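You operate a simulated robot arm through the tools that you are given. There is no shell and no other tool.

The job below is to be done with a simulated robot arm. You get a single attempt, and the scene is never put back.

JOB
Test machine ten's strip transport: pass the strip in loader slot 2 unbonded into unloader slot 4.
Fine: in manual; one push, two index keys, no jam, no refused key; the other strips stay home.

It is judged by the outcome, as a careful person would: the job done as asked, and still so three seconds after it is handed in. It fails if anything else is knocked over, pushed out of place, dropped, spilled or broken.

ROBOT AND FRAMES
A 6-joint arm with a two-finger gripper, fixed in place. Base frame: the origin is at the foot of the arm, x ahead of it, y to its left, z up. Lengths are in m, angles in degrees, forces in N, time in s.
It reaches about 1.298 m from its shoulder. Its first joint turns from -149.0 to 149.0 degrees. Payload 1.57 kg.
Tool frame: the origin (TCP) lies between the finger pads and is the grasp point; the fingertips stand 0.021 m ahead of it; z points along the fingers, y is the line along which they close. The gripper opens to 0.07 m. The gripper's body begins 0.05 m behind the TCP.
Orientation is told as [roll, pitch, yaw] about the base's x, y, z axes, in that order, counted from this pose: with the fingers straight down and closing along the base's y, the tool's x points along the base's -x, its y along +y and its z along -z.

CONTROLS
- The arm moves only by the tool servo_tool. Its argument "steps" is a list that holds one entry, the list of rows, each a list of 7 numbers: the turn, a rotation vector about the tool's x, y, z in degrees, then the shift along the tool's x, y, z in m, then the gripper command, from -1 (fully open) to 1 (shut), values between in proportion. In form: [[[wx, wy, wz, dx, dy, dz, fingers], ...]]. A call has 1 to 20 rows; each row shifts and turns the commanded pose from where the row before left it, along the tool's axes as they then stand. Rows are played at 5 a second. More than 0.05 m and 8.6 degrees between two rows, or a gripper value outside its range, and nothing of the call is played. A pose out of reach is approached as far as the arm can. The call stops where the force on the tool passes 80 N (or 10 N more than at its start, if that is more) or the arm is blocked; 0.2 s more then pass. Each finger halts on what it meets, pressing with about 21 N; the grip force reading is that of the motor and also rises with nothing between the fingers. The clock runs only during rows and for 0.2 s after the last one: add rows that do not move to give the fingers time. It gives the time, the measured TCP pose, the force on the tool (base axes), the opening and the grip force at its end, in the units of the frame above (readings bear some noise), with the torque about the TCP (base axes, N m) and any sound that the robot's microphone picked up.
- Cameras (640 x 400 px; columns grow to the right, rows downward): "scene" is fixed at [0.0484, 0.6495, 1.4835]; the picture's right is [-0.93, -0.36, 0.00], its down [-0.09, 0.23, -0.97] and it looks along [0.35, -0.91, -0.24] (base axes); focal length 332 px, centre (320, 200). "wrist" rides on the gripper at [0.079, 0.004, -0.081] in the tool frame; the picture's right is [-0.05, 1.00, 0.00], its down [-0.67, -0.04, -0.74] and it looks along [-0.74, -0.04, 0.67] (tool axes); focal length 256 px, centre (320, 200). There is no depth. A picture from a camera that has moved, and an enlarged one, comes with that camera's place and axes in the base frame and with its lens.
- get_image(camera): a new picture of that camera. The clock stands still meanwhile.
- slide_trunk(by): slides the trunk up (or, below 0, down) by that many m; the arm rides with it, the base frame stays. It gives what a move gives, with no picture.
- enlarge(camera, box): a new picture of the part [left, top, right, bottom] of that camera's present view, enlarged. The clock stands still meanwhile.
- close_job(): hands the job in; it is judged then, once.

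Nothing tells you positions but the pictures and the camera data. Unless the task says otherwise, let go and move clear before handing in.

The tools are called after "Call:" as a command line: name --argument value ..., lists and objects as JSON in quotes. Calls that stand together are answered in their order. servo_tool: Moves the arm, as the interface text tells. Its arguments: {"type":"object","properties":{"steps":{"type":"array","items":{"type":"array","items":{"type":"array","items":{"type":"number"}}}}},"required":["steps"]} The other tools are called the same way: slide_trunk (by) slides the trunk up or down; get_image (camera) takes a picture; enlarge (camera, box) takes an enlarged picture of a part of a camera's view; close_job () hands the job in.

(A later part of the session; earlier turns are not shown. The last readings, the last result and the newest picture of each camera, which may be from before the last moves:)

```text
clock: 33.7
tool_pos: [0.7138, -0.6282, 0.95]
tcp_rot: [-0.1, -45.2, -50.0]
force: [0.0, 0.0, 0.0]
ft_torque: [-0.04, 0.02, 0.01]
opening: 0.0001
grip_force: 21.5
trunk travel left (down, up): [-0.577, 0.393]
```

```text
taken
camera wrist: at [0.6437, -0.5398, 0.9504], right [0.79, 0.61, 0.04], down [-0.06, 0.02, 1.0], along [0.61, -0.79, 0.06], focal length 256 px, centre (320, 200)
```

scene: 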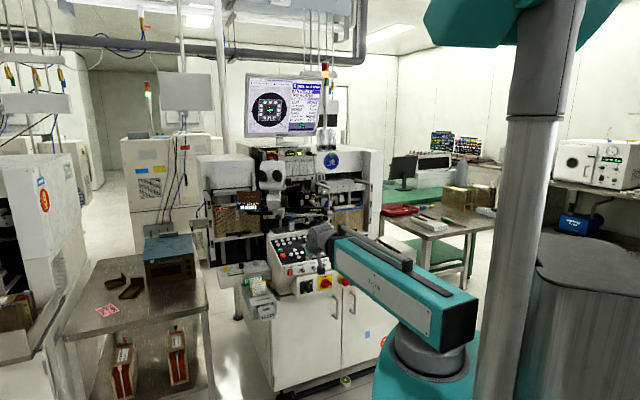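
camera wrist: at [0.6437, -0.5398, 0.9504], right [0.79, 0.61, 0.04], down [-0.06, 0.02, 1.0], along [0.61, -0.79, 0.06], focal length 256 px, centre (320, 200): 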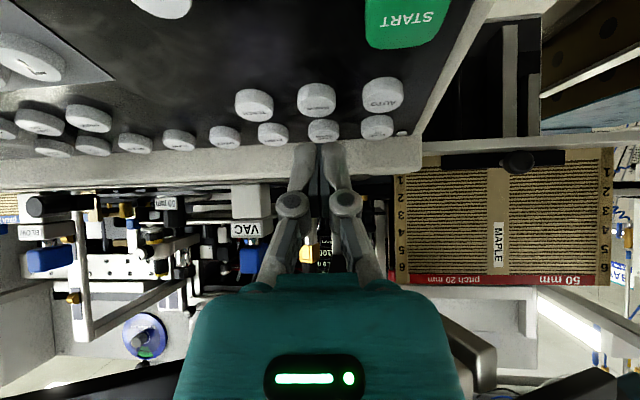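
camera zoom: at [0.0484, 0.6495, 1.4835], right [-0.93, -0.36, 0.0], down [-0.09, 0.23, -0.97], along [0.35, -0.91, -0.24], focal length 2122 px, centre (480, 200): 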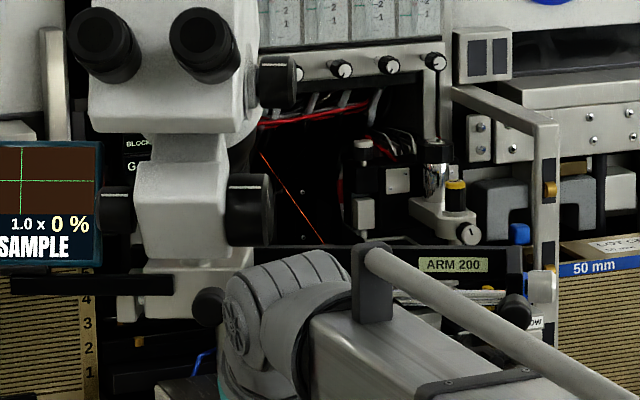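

Call:
enlarge --camera "scene" --box '[252, 170, 286, 215]'

Call:
enlarge --camera "scene" --box '[285, 205, 340, 240]'

Call:
enlarge --camera "scene" --box '[240, 70, 350, 140]'

```text
8.89 times, centred on (269, 192) of scene
camera zoom: at [0.0484, 0.6495, 1.4835], right [-0.93, -0.36, 0.0], down [-0.09, 0.23, -0.97], along [0.35, -0.91, -0.24], focal length 2947 px, centre (773, 267)
```

zoom: 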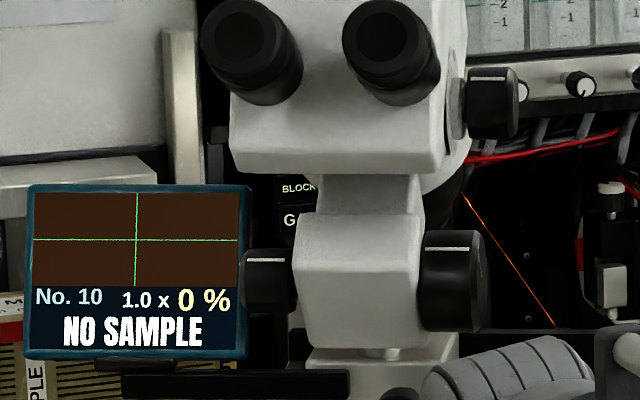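

```text
11.43 times, centred on (312, 222) of scene
camera zoom: at [0.0484, 0.6495, 1.4835], right [-0.93, -0.36, 0.0], down [-0.09, 0.23, -0.97], along [0.35, -0.91, -0.24], focal length 3789 px, centre (406, -57)
```

zoom: 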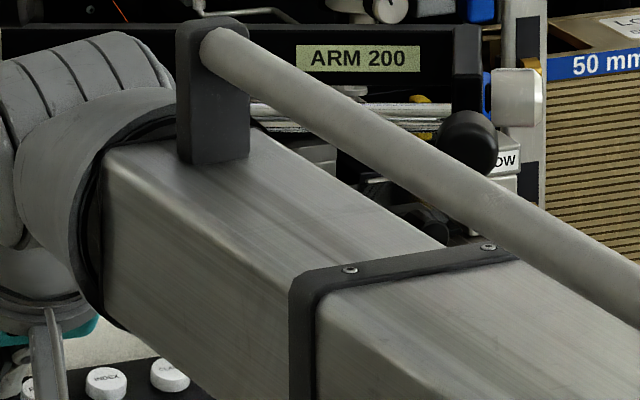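

```text
5.71 times, centred on (295, 105) of scene
camera zoom: at [0.0484, 0.6495, 1.4835], right [-0.93, -0.36, 0.0], down [-0.09, 0.23, -0.97], along [0.35, -0.91, -0.24], focal length 1894 px, centre (463, 743)
```

zoom: 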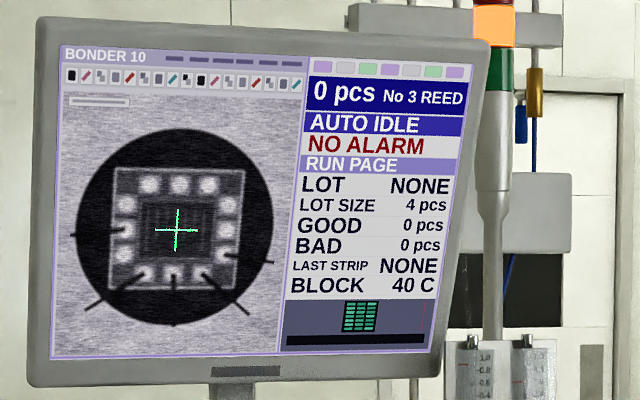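

The microscope head shifted only about 2 mm in view from that touch; I'll keep lower and further from it from now on. The fingertip is now aligned with MANUAL about 1.6 cm above it, so I lower with small trunk steps.

Call:
slide_trunk --by -0.01

Call:
enlarge --camera "wrist" --box '[270, 90, 370, 170]'

Call:
enlarge --camera "scene" --box '[262, 195, 312, 250]'

```text
clock: 34.3
tool_pos: [0.7126, -0.6279, 0.9409]
tcp_rot: [0.0, -45.2, -49.9]
force: [0.7, 0.3, -0.2]
ft_torque: [-0.01, 0.01, 0.0]
opening: 0.0
grip_force: 21.1
trunk travel left (down, up): [-0.567, 0.403]
```

```text
5.00 times, centred on (320, 130) of wrist
camera zoom: at [0.6432, -0.5393, 0.9405], right [0.79, 0.61, 0.04], down [-0.06, 0.02, 1.0], along [0.61, -0.79, 0.06], focal length 1280 px, centre (320, 550)
```

zoom: 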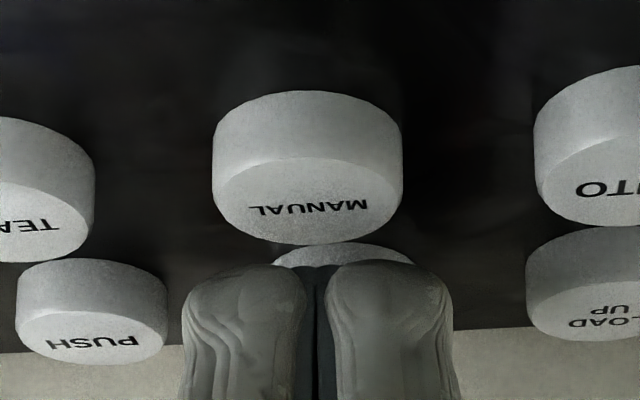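

```text
7.27 times, centred on (287, 222) of scene
camera zoom: at [0.0484, 0.6495, 1.4835], right [-0.93, -0.36, 0.0], down [-0.09, 0.23, -0.97], along [0.35, -0.91, -0.24], focal length 2411 px, centre (560, 36)
```

zoom: 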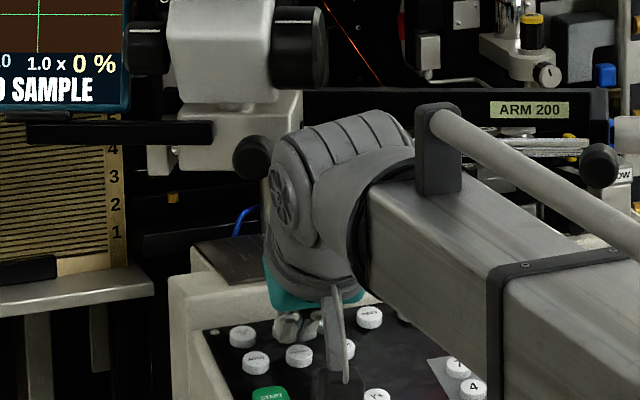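

Call:
slide_trunk --by -0.004

Call:
enlarge --camera "wrist" --box '[270, 90, 370, 170]'

```text
clock: 34.8
tool_pos: [0.7134, -0.6282, 0.9374]
tcp_rot: [-0.1, -45.2, -49.8]
force: [-0.2, 0.7, 0.9]
ft_torque: [0.03, 0.02, 0.0]
opening: 0.006
grip_force: 28.1
trunk travel left (down, up): [-0.563, 0.407]
heard: click
```

```text
5.00 times, centred on (320, 130) of wrist
camera zoom: at [0.6431, -0.5392, 0.9367], right [0.79, 0.61, 0.04], down [-0.06, 0.02, 1.0], along [0.61, -0.79, 0.06], focal length 1280 px, centre (320, 550)
```

zoom: 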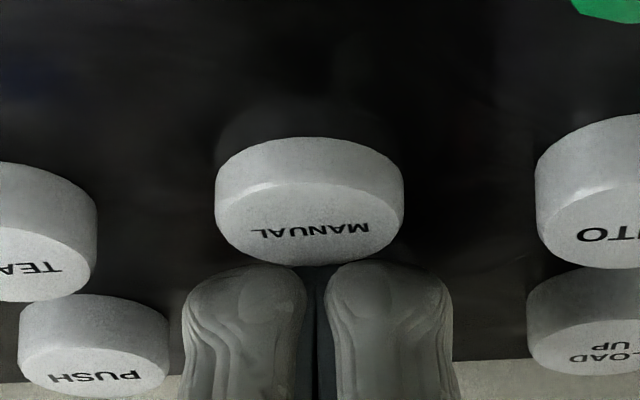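

Call:
enlarge --camera "scene" --box '[285, 80, 325, 135]'

Call:
slide_trunk --by 0.006

Call:
enlarge --camera "scene" --box '[285, 80, 325, 135]'

Call:
enlarge --camera "wrist" --box '[270, 90, 370, 170]'

```text
7.27 times, centred on (305, 108) of scene
camera zoom: at [0.0484, 0.6495, 1.4835], right [-0.93, -0.36, 0.0], down [-0.09, 0.23, -0.97], along [0.35, -0.91, -0.24], focal length 2411 px, centre (429, 873)
```

zoom: 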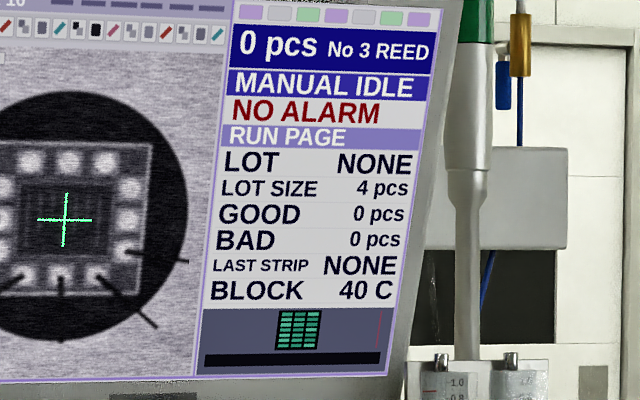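

```text
clock: 35.4
tool_pos: [0.7118, -0.6274, 0.9424]
tcp_rot: [0.0, -45.1, -49.9]
force: [-0.5, 0.0, -0.5]
ft_torque: [-0.01, 0.03, 0.02]
opening: 0.0
grip_force: 29.0
trunk travel left (down, up): [-0.569, 0.401]
```

```text
7.27 times, centred on (305, 108) of scene
camera zoom: at [0.0484, 0.6495, 1.4835], right [-0.93, -0.36, 0.0], down [-0.09, 0.23, -0.97], along [0.35, -0.91, -0.24], focal length 2411 px, centre (429, 873)
```

zoom: 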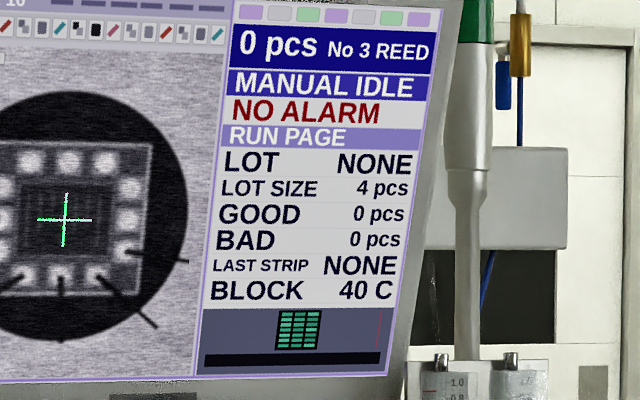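

```text
5.00 times, centred on (320, 130) of wrist
camera zoom: at [0.6432, -0.5393, 0.9425], right [0.79, 0.61, 0.04], down [-0.06, 0.02, 1.0], along [0.61, -0.79, 0.06], focal length 1280 px, centre (320, 550)
```

zoom: 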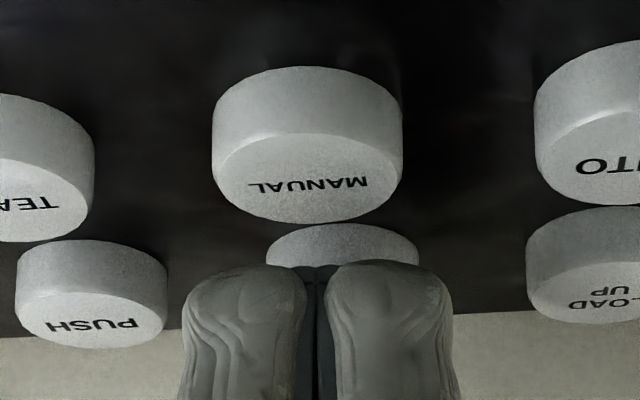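

MANUAL IDLE is shown, with no alarm. To learn safely which way UP/DOWN counts, I'll try the loader first (slot 2 can go either way and can be returned) rather than risk a refused key at unloader slot 6. I back off, flatten the tool to 60° to stay under the microscope knob, then lower.

Call:
servo_tool --steps '[[[0, 0, 0, 0.0211, -0.0026, -0.0212, 1], [0, 0, 0, 0.0211, -0.0026, -0.0212, 1], [0, -7.5, 0, 0, 0, 0, 1], [0, -7.5, 0, 0, 0, 0, 1], [0, 0, 0, 0, 0, 0, 1]]]'

Call:
slide_trunk --by -0.018

Call:
get_image --camera "wrist"

Call:
enlarge --camera "scene" --box '[252, 170, 332, 260]'

```text
clock: 36.6
tool_pos: [0.6703, -0.5835, 0.981]
tcp_rot: [-0.1, -60.1, -49.9]
force: [-0.3, 0.1, -0.1]
ft_torque: [-0.02, -0.01, 0.02]
opening: 0.0
grip_force: 28.9
out of reach, approached as far as the arm can: row 3, 4
trunk travel left (down, up): [-0.569, 0.401]
```

```text
clock: 37.2
tool_pos: [0.6702, -0.5861, 0.9627]
tcp_rot: [-0.1, -60.1, -50.0]
force: [0.3, 1.0, -0.1]
ft_torque: [0.01, -0.01, -0.01]
opening: 0.0001
grip_force: 28.0
trunk travel left (down, up): [-0.551, 0.419]
```

```text
taken
camera wrist: at [0.6031, -0.4991, 0.9337], right [0.78, 0.62, 0.05], down [-0.23, 0.22, 0.95], along [0.58, -0.75, 0.31], focal length 256 px, centre (320, 200)
```

wrist: 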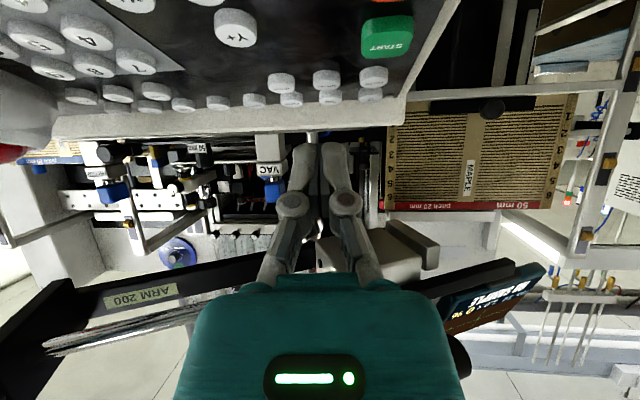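

```text
4.44 times, centred on (292, 215) of scene
camera zoom: at [0.0484, 0.6495, 1.4835], right [-0.93, -0.36, 0.0], down [-0.09, 0.23, -0.97], along [0.35, -0.91, -0.24], focal length 1473 px, centre (444, 133)
```

zoom: 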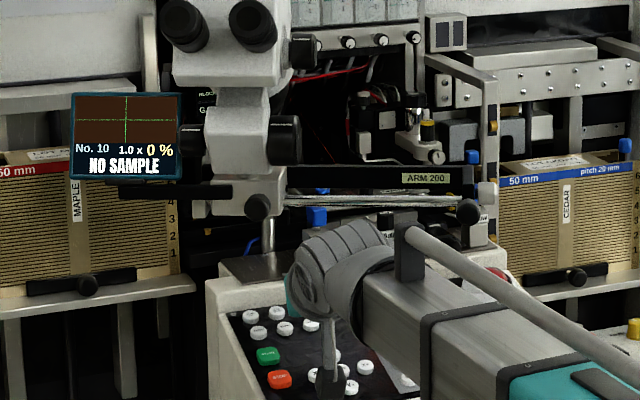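

To keep the camera box away from keys (START is underneath it), I'll roll the tool 90° so the camera rides on the right side, higher above the panel.

Call:
servo_tool --steps '[[[0, 0, -8.2, 0, 0, 0, 1], [0, 0, -8.2, 0, 0, 0, 1], [0, 0, -8.2, 0, 0, 0, 1], [0, 0, -8.2, 0, 0, 0, 1], [0, 0, -8.2, 0, 0, 0, 1], [0, 0, -8.2, 0, 0, 0, 1], [0, 0, -8.2, 0, 0, 0, 1], [0, 0, -8.2, 0, 0, 0, 1], [0, 0, -8.2, 0, 0, 0, 1], [0, 0, -8.2, 0, 0, 0, 1], [0, 0, -8.0, 0, 0, 0, 1], [0, 0, 0, 0, 0, 0, 1]]]'

Call:
get_image --camera "wrist"

Call:
enlarge --camera "scene" --box '[252, 180, 342, 260]'

```text
clock: 39.8
tool_pos: [0.6705, -0.5838, 0.9639]
tcp_rot: [-60.1, 0.1, 40.1]
force: [0.0, 0.7, -0.6]
ft_torque: [0.06, 0.04, -0.02]
opening: 0.0
grip_force: 28.6
trunk travel left (down, up): [-0.551, 0.419]
```

```text
taken
camera wrist: at [0.5637, -0.5812, 0.999], right [-0.28, 0.41, -0.87], down [0.11, 0.91, 0.4], along [0.95, 0.02, -0.3], focal length 256 px, centre (320, 200)
```

wrist: 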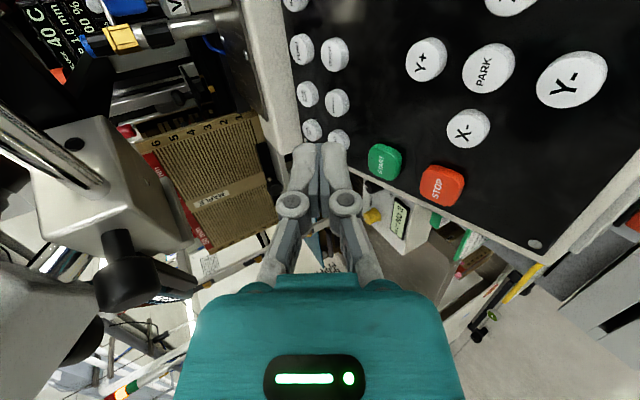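

```text
5.00 times, centred on (297, 220) of scene
camera zoom: at [0.0484, 0.6495, 1.4835], right [-0.93, -0.36, 0.0], down [-0.09, 0.23, -0.97], along [0.35, -0.91, -0.24], focal length 1658 px, centre (435, 100)
```

zoom: 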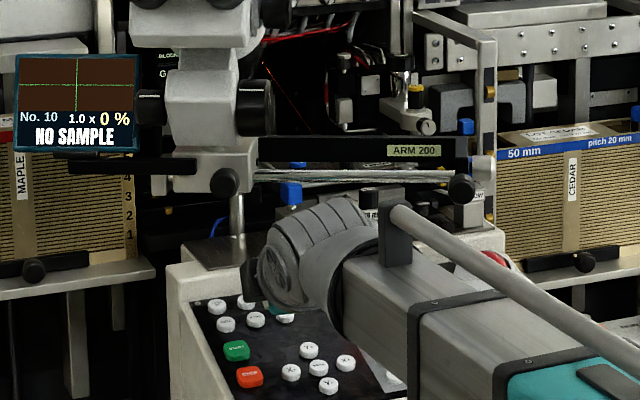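

The side view locates the microscope's black knob at about (z 1.05 and up), so I stay below it. Now lowering slightly and advancing over LOAD DOWN.

Call:
slide_trunk --by -0.012

Call:
servo_tool --steps '[[[0, 0, 0, -0.0029, -0.0204, 0.0355, 1], [0, 0, 0, -0.0028, -0.0204, 0.0354, 1], [0, 0, 0, 0, 0, 0, 1]]]'

Call:
get_image --camera "wrist"

Call:
enlarge --camera "wrist" --box '[260, 90, 380, 180]'

Call:
enlarge --camera "scene" --box '[265, 205, 315, 250]'

```text
clock: 40.4
tool_pos: [0.6715, -0.585, 0.9512]
tcp_rot: [-60.2, 0.0, 40.2]
force: [0.6, 0.8, -0.1]
ft_torque: [0.02, 0.0, -0.04]
opening: 0.0
grip_force: 28.9
trunk travel left (down, up): [-0.539, 0.431]
```

```text
clock: 41.2
tool_pos: [0.7292, -0.6444, 0.951]
tcp_rot: [-60.1, 0.0, 40.0]
force: [-1.0, 0.3, -0.9]
ft_torque: [0.01, -0.02, -0.02]
opening: 0.0
grip_force: 28.8
trunk travel left (down, up): [-0.539, 0.431]
```

```text
taken
camera wrist: at [0.6216, -0.6408, 0.9866], right [-0.28, 0.42, -0.87], down [0.11, 0.91, 0.4], along [0.95, 0.02, -0.3], focal length 256 px, centre (320, 200)
```

wrist: 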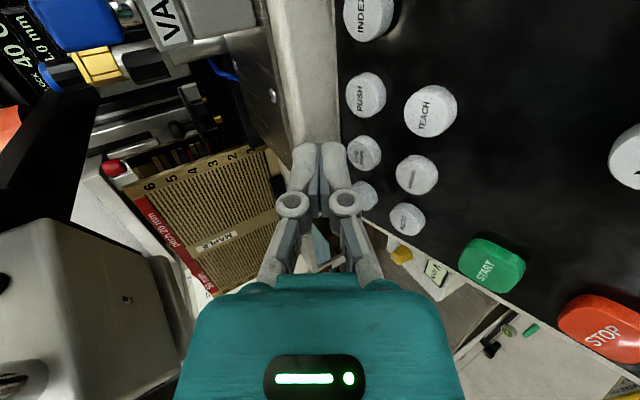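

```text
4.44 times, centred on (320, 135) of wrist
camera zoom: at [0.6216, -0.6408, 0.9866], right [-0.28, 0.42, -0.87], down [0.11, 0.91, 0.4], along [0.95, 0.02, -0.3], focal length 1138 px, centre (320, 489)
```

zoom: 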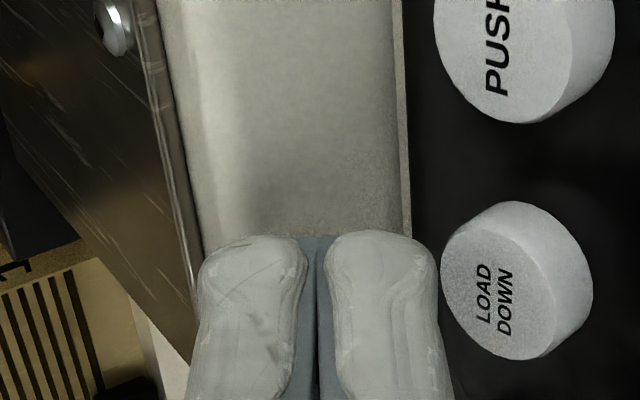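

```text
8.89 times, centred on (290, 228) of scene
camera zoom: at [0.0484, 0.6495, 1.4835], right [-0.93, -0.36, 0.0], down [-0.09, 0.23, -0.97], along [0.35, -0.91, -0.24], focal length 2947 px, centre (587, -44)
```

zoom: 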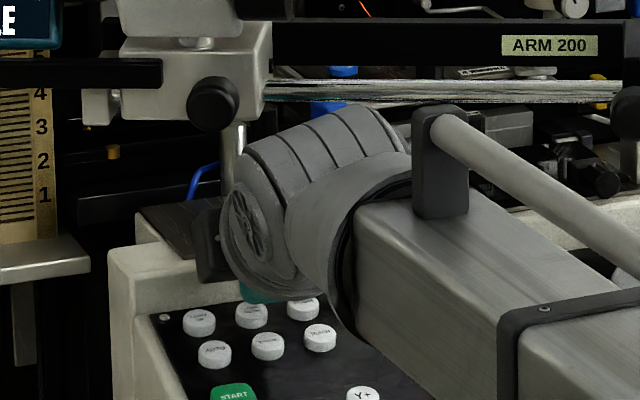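

Contact corner is over LOAD DOWN, about 9 mm above. I'll lower in small trunk steps until the click.

Call:
slide_trunk --by -0.006

Call:
slide_trunk --by -0.003

```text
clock: 41.8
tool_pos: [0.7289, -0.6441, 0.9429]
tcp_rot: [-60.1, 0.0, 40.2]
force: [-1.2, 0.5, 0.5]
ft_torque: [-0.01, 0.03, 0.02]
opening: 0.0001
grip_force: 28.8
trunk travel left (down, up): [-0.533, 0.437]
```

```text
clock: 42.3
tool_pos: [0.7282, -0.6448, 0.9421]
tcp_rot: [-60.1, 0.1, 40.2]
force: [-0.5, 0.6, 0.8]
ft_torque: [0.05, 0.01, -0.02]
opening: 0.0001
grip_force: 28.8
trunk travel left (down, up): [-0.53, 0.44]
heard: click
```

Call:
enlarge --camera "scene" --box '[228, 255, 264, 278]'

Call:
enlarge --camera "scene" --box '[285, 80, 325, 135]'

Call:
slide_trunk --by 0.009

Call:
enlarge --camera "scene" --box '[200, 185, 270, 245]'

Call:
enlarge --camera "scene" --box '[228, 255, 264, 278]'

```text
16.00 times, centred on (246, 266) of scene
camera zoom: at [0.0484, 0.6495, 1.4835], right [-0.93, -0.36, 0.0], down [-0.09, 0.23, -0.97], along [0.35, -0.91, -0.24], focal length 5304 px, centre (1504, -864)
```

zoom: 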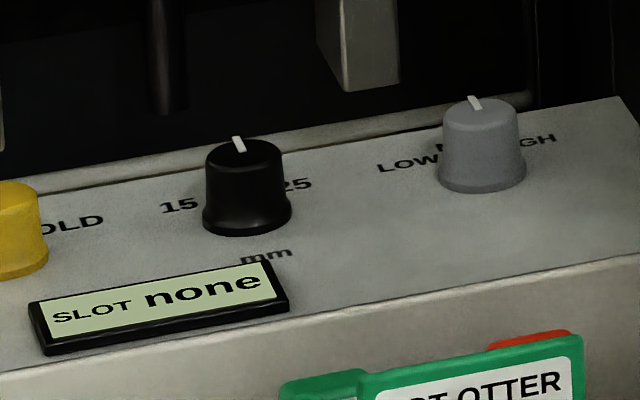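

```text
7.27 times, centred on (305, 108) of scene
camera zoom: at [0.0484, 0.6495, 1.4835], right [-0.93, -0.36, 0.0], down [-0.09, 0.23, -0.97], along [0.35, -0.91, -0.24], focal length 2411 px, centre (429, 873)
```

zoom: 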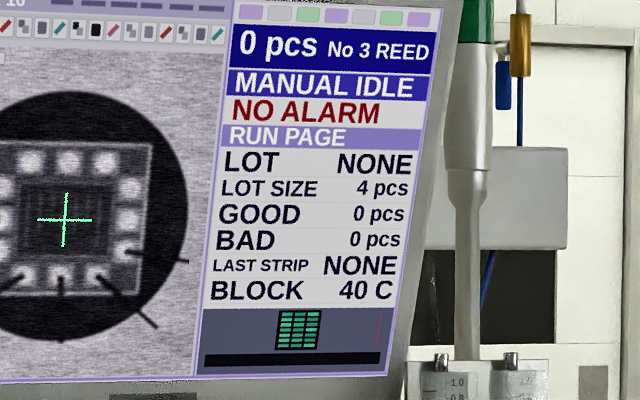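

```text
clock: 42.9
tool_pos: [0.7287, -0.6438, 0.9503]
tcp_rot: [-60.1, 0.0, 40.2]
force: [-0.1, -1.0, -0.8]
ft_torque: [-0.02, -0.05, 0.01]
opening: 0.0
grip_force: 28.4
trunk travel left (down, up): [-0.539, 0.431]
```

```text
6.67 times, centred on (235, 215) of scene
camera zoom: at [0.0484, 0.6495, 1.4835], right [-0.93, -0.36, 0.0], down [-0.09, 0.23, -0.97], along [0.35, -0.91, -0.24], focal length 2210 px, centre (887, 100)
```

zoom: 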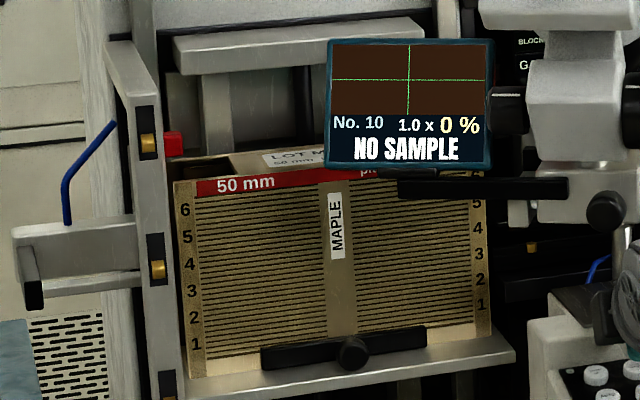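

```text
16.00 times, centred on (246, 266) of scene
camera zoom: at [0.0484, 0.6495, 1.4835], right [-0.93, -0.36, 0.0], down [-0.09, 0.23, -0.97], along [0.35, -0.91, -0.24], focal length 5304 px, centre (1504, -864)
```

zoom: 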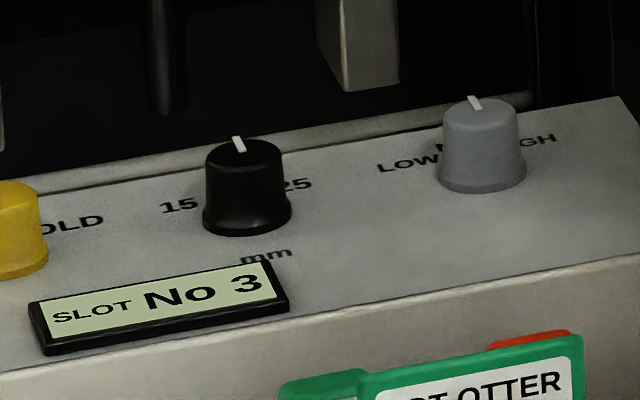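

LOAD DOWN moved the magazine down and the slot went 2→3, so UP lowers the slot number: OUT UP twice gives 6→5→4. First I return the loader to slot 2 by pressing LOAD UP once.

Call:
servo_tool --steps '[[[0, 0, 0, -0.0146, 0.0012, -0.002, 1], [0, 0, 0, -0.0146, 0.0012, -0.002, 1], [0, 0, 0, 0, 0, 0, 1]]]'

Call:
enlarge --camera "wrist" --box '[260, 90, 380, 180]'

Call:
enlarge --camera "scene" --box '[255, 195, 315, 250]'

```text
clock: 43.7
tool_pos: [0.7477, -0.6215, 0.9509]
tcp_rot: [-60.0, 0.0, 40.1]
force: [0.7, 1.1, 0.1]
ft_torque: [-0.01, 0.01, -0.02]
opening: 0.0
grip_force: 28.7
trunk travel left (down, up): [-0.539, 0.431]
```

```text
4.44 times, centred on (320, 135) of wrist
camera zoom: at [0.6409, -0.6183, 0.9868], right [-0.28, 0.42, -0.87], down [0.11, 0.91, 0.4], along [0.95, 0.02, -0.3], focal length 1138 px, centre (320, 489)
```

zoom: 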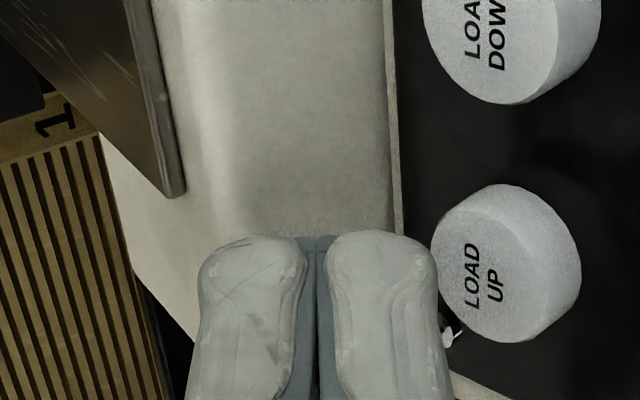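

```text
7.27 times, centred on (285, 222) of scene
camera zoom: at [0.0484, 0.6495, 1.4835], right [-0.93, -0.36, 0.0], down [-0.09, 0.23, -0.97], along [0.35, -0.91, -0.24], focal length 2411 px, centre (574, 36)
```

zoom: 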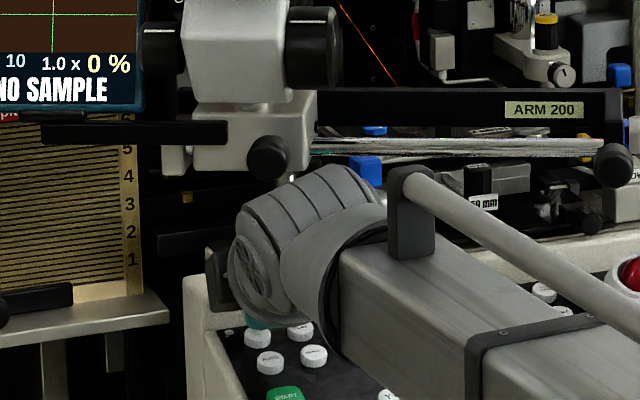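

Call:
slide_trunk --by -0.007

Call:
slide_trunk --by -0.002

```text
clock: 44.2
tool_pos: [0.7484, -0.6211, 0.9442]
tcp_rot: [-60.2, 0.0, 40.1]
force: [-0.8, 0.5, 0.8]
ft_torque: [-0.01, -0.02, -0.03]
opening: 0.0002
grip_force: 28.1
trunk travel left (down, up): [-0.532, 0.438]
```

```text
clock: 44.7
tool_pos: [0.7483, -0.6231, 0.9426]
tcp_rot: [-60.0, 0.0, 40.1]
force: [-0.5, -0.1, 1.7]
ft_torque: [-0.01, -0.03, -0.01]
opening: 0.0001
grip_force: 28.3
trunk travel left (down, up): [-0.53, 0.44]
heard: click
```

Call:
slide_trunk --by 0.009

Call:
enlarge --camera "scene" --box '[228, 255, 264, 278]'

Call:
enlarge --camera "scene" --box '[285, 80, 325, 135]'

Call:
enlarge --camera "scene" --box '[200, 185, 270, 245]'

```text
clock: 45.3
tool_pos: [0.7468, -0.6229, 0.9509]
tcp_rot: [-60.0, 0.0, 40.0]
force: [-0.3, -0.5, -0.4]
ft_torque: [0.02, -0.01, 0.02]
opening: 0.0
grip_force: 28.6
trunk travel left (down, up): [-0.539, 0.431]
```

```text
16.00 times, centred on (246, 266) of scene
camera zoom: at [0.0484, 0.6495, 1.4835], right [-0.93, -0.36, 0.0], down [-0.09, 0.23, -0.97], along [0.35, -0.91, -0.24], focal length 5304 px, centre (1504, -864)
```

zoom: 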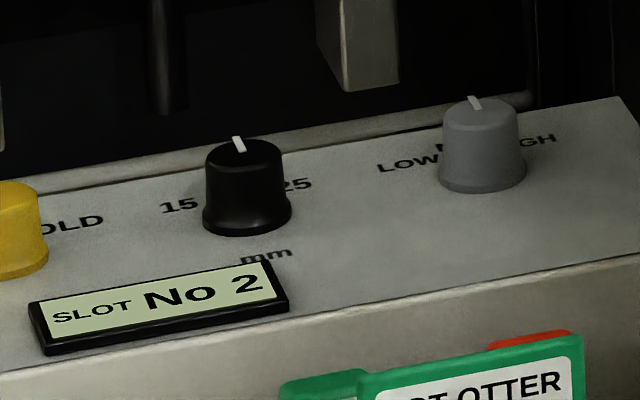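

```text
7.27 times, centred on (305, 108) of scene
camera zoom: at [0.0484, 0.6495, 1.4835], right [-0.93, -0.36, 0.0], down [-0.09, 0.23, -0.97], along [0.35, -0.91, -0.24], focal length 2411 px, centre (429, 873)
```

zoom: 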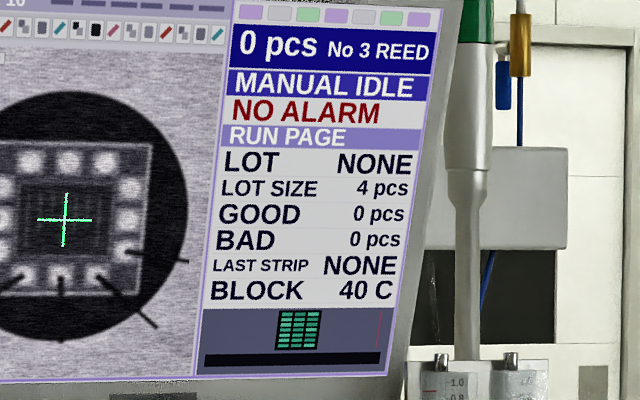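

```text
6.67 times, centred on (235, 215) of scene
camera zoom: at [0.0484, 0.6495, 1.4835], right [-0.93, -0.36, 0.0], down [-0.09, 0.23, -0.97], along [0.35, -0.91, -0.24], focal length 2210 px, centre (887, 100)
```

zoom: 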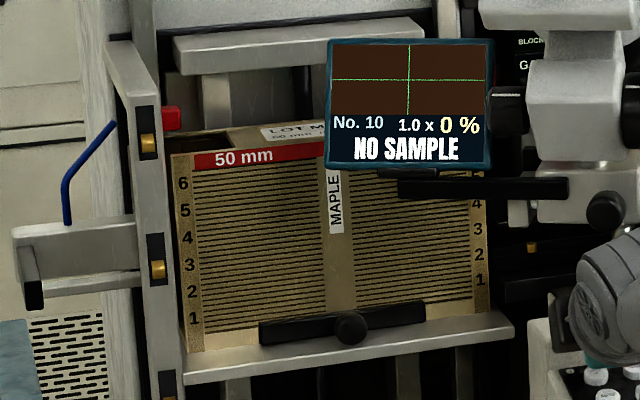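

Loader is back at slot 2 with no alarm. Now for OUT UP: I back off, swing the tool heading right and flatten it so it reaches under the dial arm, then check.

Call:
servo_tool --steps '[[[0, 0, 0, 0.0034, 0.0195, -0.034, 1], [0, 0, 0, 0.0034, 0.0195, -0.034, 1], [0, 0, 0, 0.0034, 0.0195, -0.034, 1], [8, 0, 0, 0, 0, 0, 1], [0, 7.65, 3.09, 0, 0, 0, 1], [0, 7.65, 3.09, 0, 0, 0, 1], [0, 7.65, 3.09, 0, 0, 0, 1], [0, 7.65, 3.09, 0, 0, 0, 1], [0, 0, 0, 0, 0, 0, 1]]]'

Call:
get_image --camera "wrist"

Call:
get_image --camera "scene"

```text
clock: 47.3
tool_pos: [0.6632, -0.5381, 0.9748]
tcp_rot: [-68.1, 0.1, 7.1]
force: [0.3, -0.2, -0.2]
ft_torque: [0.0, 0.03, 0.0]
opening: 0.0
grip_force: 28.7
out of reach, approached as far as the arm can: row 4
trunk travel left (down, up): [-0.539, 0.431]
```

```text
taken
camera wrist: at [0.5764, -0.4726, 0.9996], right [0.01, 0.38, -0.93], down [0.58, 0.75, 0.31], along [0.82, -0.54, -0.21], focal length 256 px, centre (320, 200)
```

wrist: 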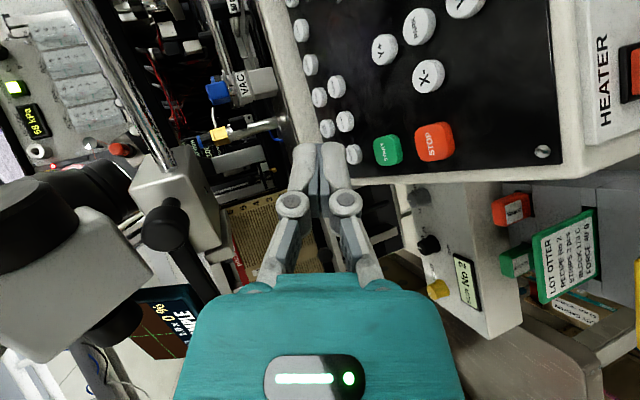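

```text
taken
```

scene: 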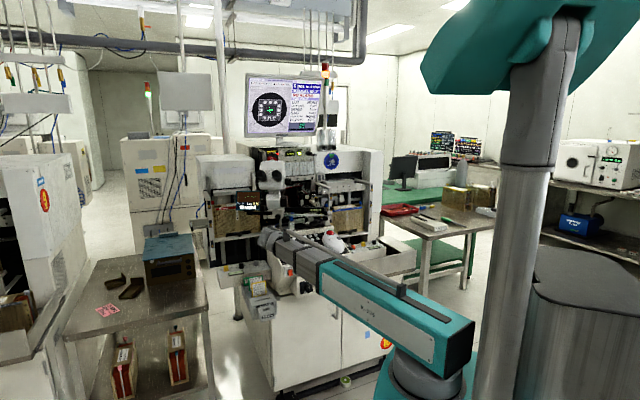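

Call:
slide_trunk --by -0.024

Call:
servo_tool --steps '[[[0, 0, 0, 0.0191, -0.0119, 0.0297, 1], [0, 0, 0, 0.0191, -0.0119, 0.0297, 1], [0, 0, 0, 0.0191, -0.0119, 0.0297, 1], [0, 0, 0, 0, 0, 0, 1]]]'

Call:
get_image --camera "wrist"

Call:
enlarge --camera "wrist" --box '[270, 40, 430, 180]'

Call:
enlarge --camera "scene" --box '[262, 190, 352, 260]'

```text
clock: 48.0
tool_pos: [0.6644, -0.5393, 0.9498]
tcp_rot: [-68.0, 0.1, 7.2]
force: [0.9, -0.2, 1.3]
ft_torque: [0.04, 0.01, 0.0]
opening: 0.0
grip_force: 28.9
trunk travel left (down, up): [-0.515, 0.455]
```

```text
clock: 49.0
tool_pos: [0.6187, -0.6421, 0.9506]
tcp_rot: [-67.9, 0.0, 7.1]
force: [-0.7, -0.3, 0.1]
ft_torque: [0.01, 0.02, 0.0]
opening: 0.0
grip_force: 28.7
trunk travel left (down, up): [-0.515, 0.455]
```

```text
taken
camera wrist: at [0.5309, -0.5755, 0.9755], right [0.01, 0.38, -0.93], down [0.58, 0.75, 0.31], along [0.82, -0.54, -0.21], focal length 256 px, centre (320, 200)
```

wrist: 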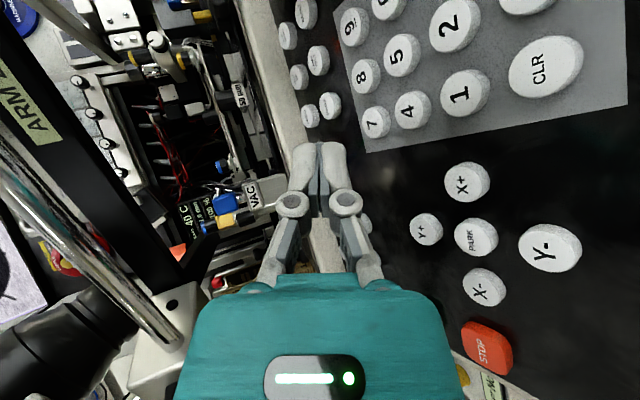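

```text
2.86 times, centred on (350, 110) of wrist
camera zoom: at [0.5309, -0.5755, 0.9755], right [0.01, 0.38, -0.93], down [0.58, 0.75, 0.31], along [0.82, -0.54, -0.21], focal length 731 px, centre (234, 457)
```

zoom: 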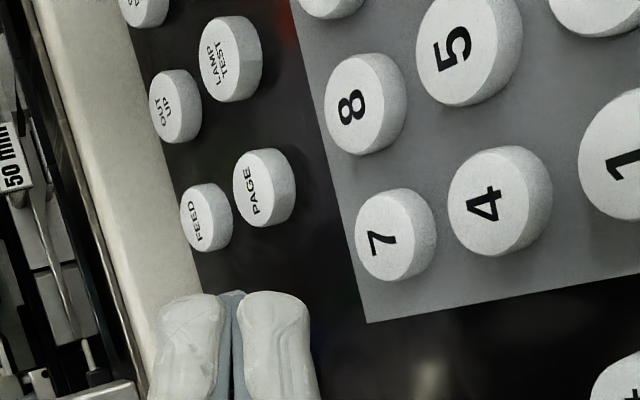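

```text
5.71 times, centred on (307, 225) of scene
camera zoom: at [0.0484, 0.6495, 1.4835], right [-0.93, -0.36, 0.0], down [-0.09, 0.23, -0.97], along [0.35, -0.91, -0.24], focal length 1894 px, centre (394, 57)
```

zoom: 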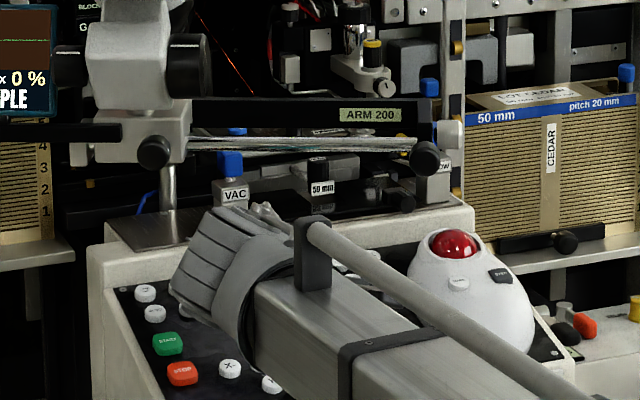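

OUT UP is at about (0.0855, 0.980) in machine coordinates; my path runs below the dial arm. Advancing two thirds, then checking.

Call:
servo_tool --steps '[[[0, 0, 0, 0, -0.0121, 0.0298, 1], [0, 0, 0, 0, -0.0121, 0.0298, 1], [0, 0, 0, 0, 0, 0, 1]]]'

Call:
get_image --camera "wrist"

Call:
enlarge --camera "scene" --box '[272, 195, 352, 255]'

```text
clock: 49.8
tool_pos: [0.6264, -0.7046, 0.9495]
tcp_rot: [-67.9, 0.0, 7.0]
force: [1.0, 0.4, -0.1]
ft_torque: [-0.02, -0.01, 0.02]
opening: 0.0002
grip_force: 28.7
trunk travel left (down, up): [-0.515, 0.455]
```

```text
taken
camera wrist: at [0.5389, -0.6395, 0.9754], right [0.01, 0.38, -0.93], down [0.58, 0.75, 0.31], along [0.82, -0.54, -0.21], focal length 256 px, centre (320, 200)
```

wrist: 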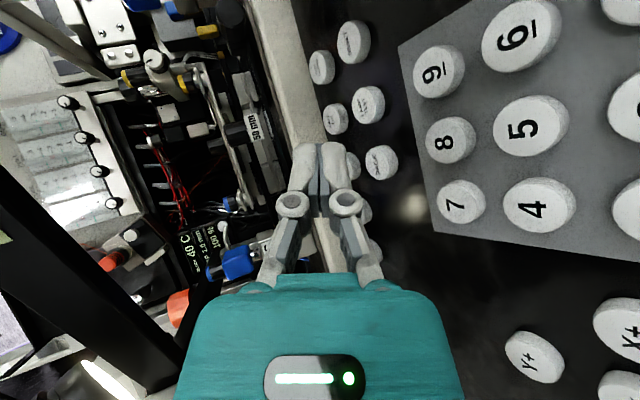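

```text
6.67 times, centred on (312, 225) of scene
camera zoom: at [0.0484, 0.6495, 1.4835], right [-0.93, -0.36, 0.0], down [-0.09, 0.23, -0.97], along [0.35, -0.91, -0.24], focal length 2210 px, centre (373, 33)
```

zoom: 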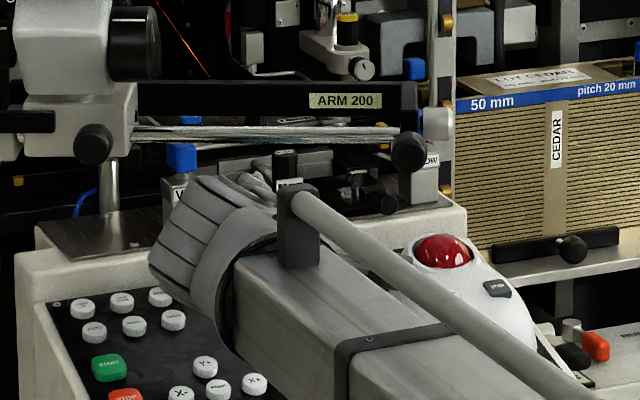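

Call:
servo_tool --steps '[[[0, 0, 0, 0, -0.0126, 0.031, 1], [0, 0, 0, 0, 0, 0, 1]]]'

Call:
enlarge --camera "wrist" --box '[260, 60, 400, 180]'

Call:
get_image --camera "wrist"

Call:
enlarge --camera "scene" --box '[272, 195, 352, 255]'

```text
clock: 50.4
tool_pos: [0.6306, -0.7383, 0.9497]
tcp_rot: [-68.0, -0.1, 7.1]
force: [-0.3, -0.5, -0.6]
ft_torque: [0.03, -0.03, 0.0]
opening: 0.0
grip_force: 28.9
trunk travel left (down, up): [-0.515, 0.455]
```

```text
3.33 times, centred on (330, 120) of wrist
camera zoom: at [0.5429, -0.6728, 0.9754], right [0.01, 0.38, -0.93], down [0.58, 0.75, 0.31], along [0.82, -0.54, -0.21], focal length 853 px, centre (287, 467)
```

zoom: 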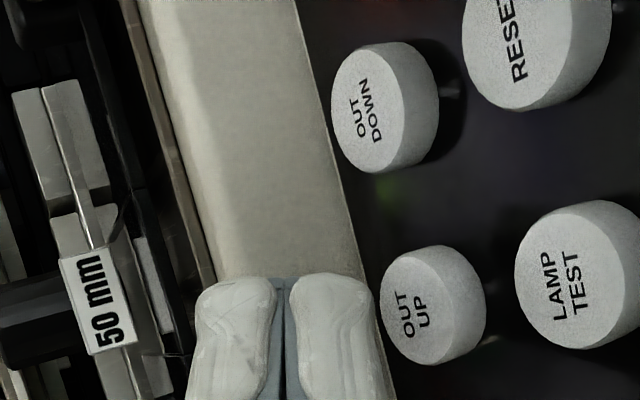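

```text
taken
camera wrist: at [0.5429, -0.6728, 0.9754], right [0.01, 0.38, -0.93], down [0.58, 0.75, 0.31], along [0.82, -0.54, -0.21], focal length 256 px, centre (320, 200)
```

wrist: 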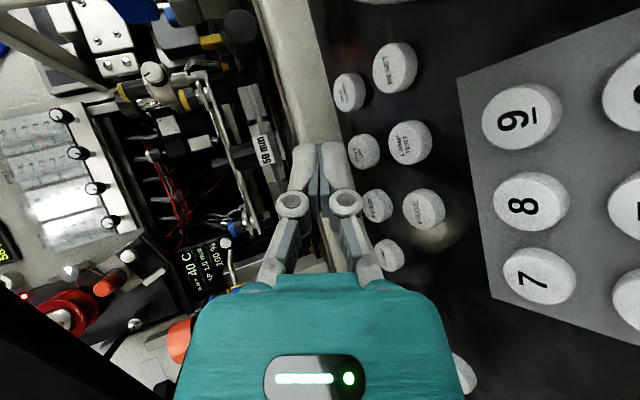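

```text
6.67 times, centred on (312, 225) of scene
camera zoom: at [0.0484, 0.6495, 1.4835], right [-0.93, -0.36, 0.0], down [-0.09, 0.23, -0.97], along [0.35, -0.91, -0.24], focal length 2210 px, centre (373, 33)
```

zoom: 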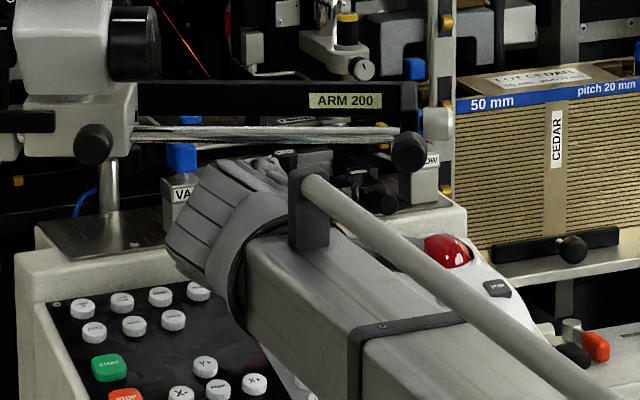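

Aligned over OUT UP, about 1 cm above. Lowering in small steps until the click.

Call:
slide_trunk --by -0.007

Call:
slide_trunk --by -0.002

```text
clock: 51.0
tool_pos: [0.6311, -0.7369, 0.9436]
tcp_rot: [-68.0, 0.0, 7.1]
force: [-0.3, 0.9, 2.4]
ft_torque: [0.0, 0.02, 0.01]
opening: 0.0
grip_force: 28.3
trunk travel left (down, up): [-0.508, 0.462]
```

```text
clock: 51.5
tool_pos: [0.6311, -0.738, 0.9414]
tcp_rot: [-68.0, 0.0, 7.1]
force: [-0.1, -0.2, 1.1]
ft_torque: [-0.02, 0.03, 0.03]
opening: 0.0001
grip_force: 28.9
trunk travel left (down, up): [-0.506, 0.464]
heard: click
```

Call:
slide_trunk --by 0.008

Call:
enlarge --camera "scene" --box '[354, 238, 380, 254]'

Call:
enlarge --camera "scene" --box '[285, 80, 325, 135]'

Call:
enlarge --camera "scene" --box '[330, 190, 390, 260]'

```text
clock: 52.1
tool_pos: [0.6304, -0.7385, 0.949]
tcp_rot: [-68.0, 0.1, 7.1]
force: [-0.5, 0.5, 0.0]
ft_torque: [0.0, 0.0, 0.0]
opening: 0.0
grip_force: 28.4
trunk travel left (down, up): [-0.514, 0.456]
```

```text
16.00 times, centred on (367, 246) of scene
camera zoom: at [0.0484, 0.6495, 1.4835], right [-0.93, -0.36, 0.0], down [-0.09, 0.23, -0.97], along [0.35, -0.91, -0.24], focal length 5304 px, centre (-432, -536)
```

zoom: 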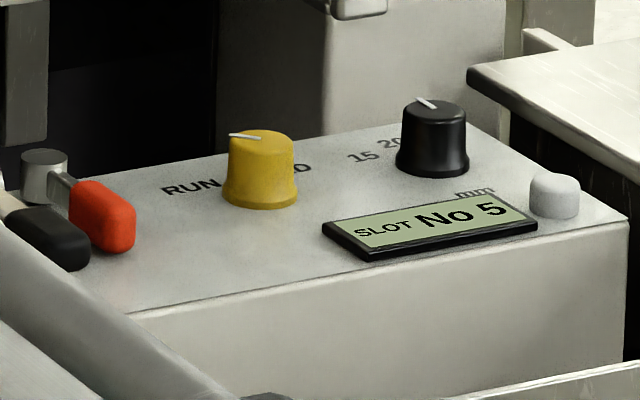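

```text
7.27 times, centred on (305, 108) of scene
camera zoom: at [0.0484, 0.6495, 1.4835], right [-0.93, -0.36, 0.0], down [-0.09, 0.23, -0.97], along [0.35, -0.91, -0.24], focal length 2411 px, centre (429, 873)
```

zoom: 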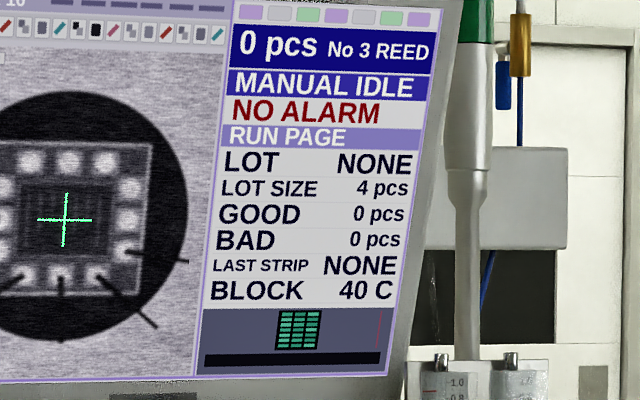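

```text
5.71 times, centred on (360, 225) of scene
camera zoom: at [0.0484, 0.6495, 1.4835], right [-0.93, -0.36, 0.0], down [-0.09, 0.23, -0.97], along [0.35, -0.91, -0.24], focal length 1894 px, centre (91, 57)
```

zoom: 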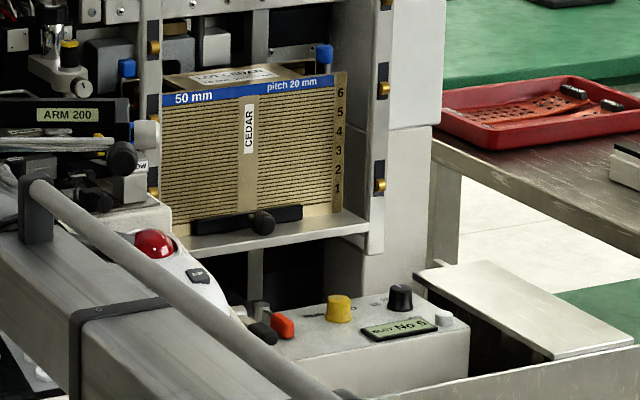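

Unloader is at slot 5, no alarm. Pressing OUT UP once more.

Call:
slide_trunk --by -0.006

Call:
slide_trunk --by -0.002

```text
clock: 52.6
tool_pos: [0.6317, -0.7388, 0.9434]
tcp_rot: [-68.0, -0.1, 7.2]
force: [-0.7, -0.2, 1.7]
ft_torque: [0.0, -0.04, -0.01]
opening: 0.0001
grip_force: 28.8
trunk travel left (down, up): [-0.508, 0.462]
```

```text
clock: 53.1
tool_pos: [0.6313, -0.738, 0.9411]
tcp_rot: [-68.0, 0.0, 7.0]
force: [-0.3, 1.2, 1.4]
ft_torque: [-0.02, 0.01, 0.01]
opening: 0.0
grip_force: 28.1
trunk travel left (down, up): [-0.506, 0.464]
heard: click
```

Call:
slide_trunk --by 0.009

Call:
enlarge --camera "scene" --box '[354, 238, 380, 254]'

Call:
enlarge --camera "scene" --box '[285, 80, 325, 135]'

```text
clock: 53.7
tool_pos: [0.6304, -0.7383, 0.9503]
tcp_rot: [-67.9, 0.1, 7.1]
force: [-0.1, 0.6, -0.7]
ft_torque: [0.04, 0.0, 0.02]
opening: 0.0
grip_force: 28.8
trunk travel left (down, up): [-0.515, 0.455]
```

```text
16.00 times, centred on (367, 246) of scene
camera zoom: at [0.0484, 0.6495, 1.4835], right [-0.93, -0.36, 0.0], down [-0.09, 0.23, -0.97], along [0.35, -0.91, -0.24], focal length 5304 px, centre (-432, -536)
```

zoom: 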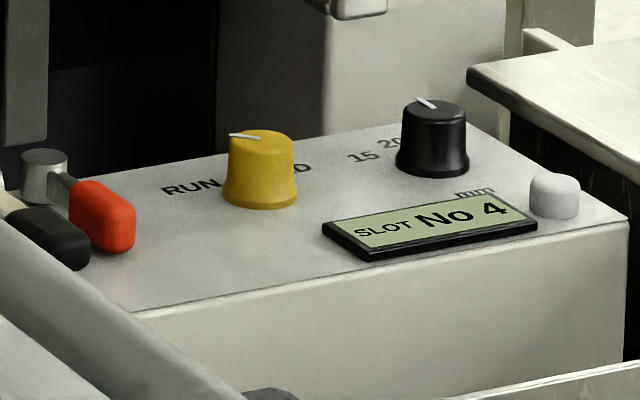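

```text
7.27 times, centred on (305, 108) of scene
camera zoom: at [0.0484, 0.6495, 1.4835], right [-0.93, -0.36, 0.0], down [-0.09, 0.23, -0.97], along [0.35, -0.91, -0.24], focal length 2411 px, centre (429, 873)
```

zoom: 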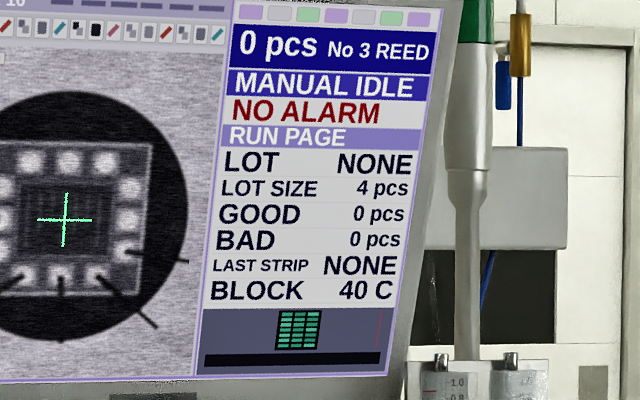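

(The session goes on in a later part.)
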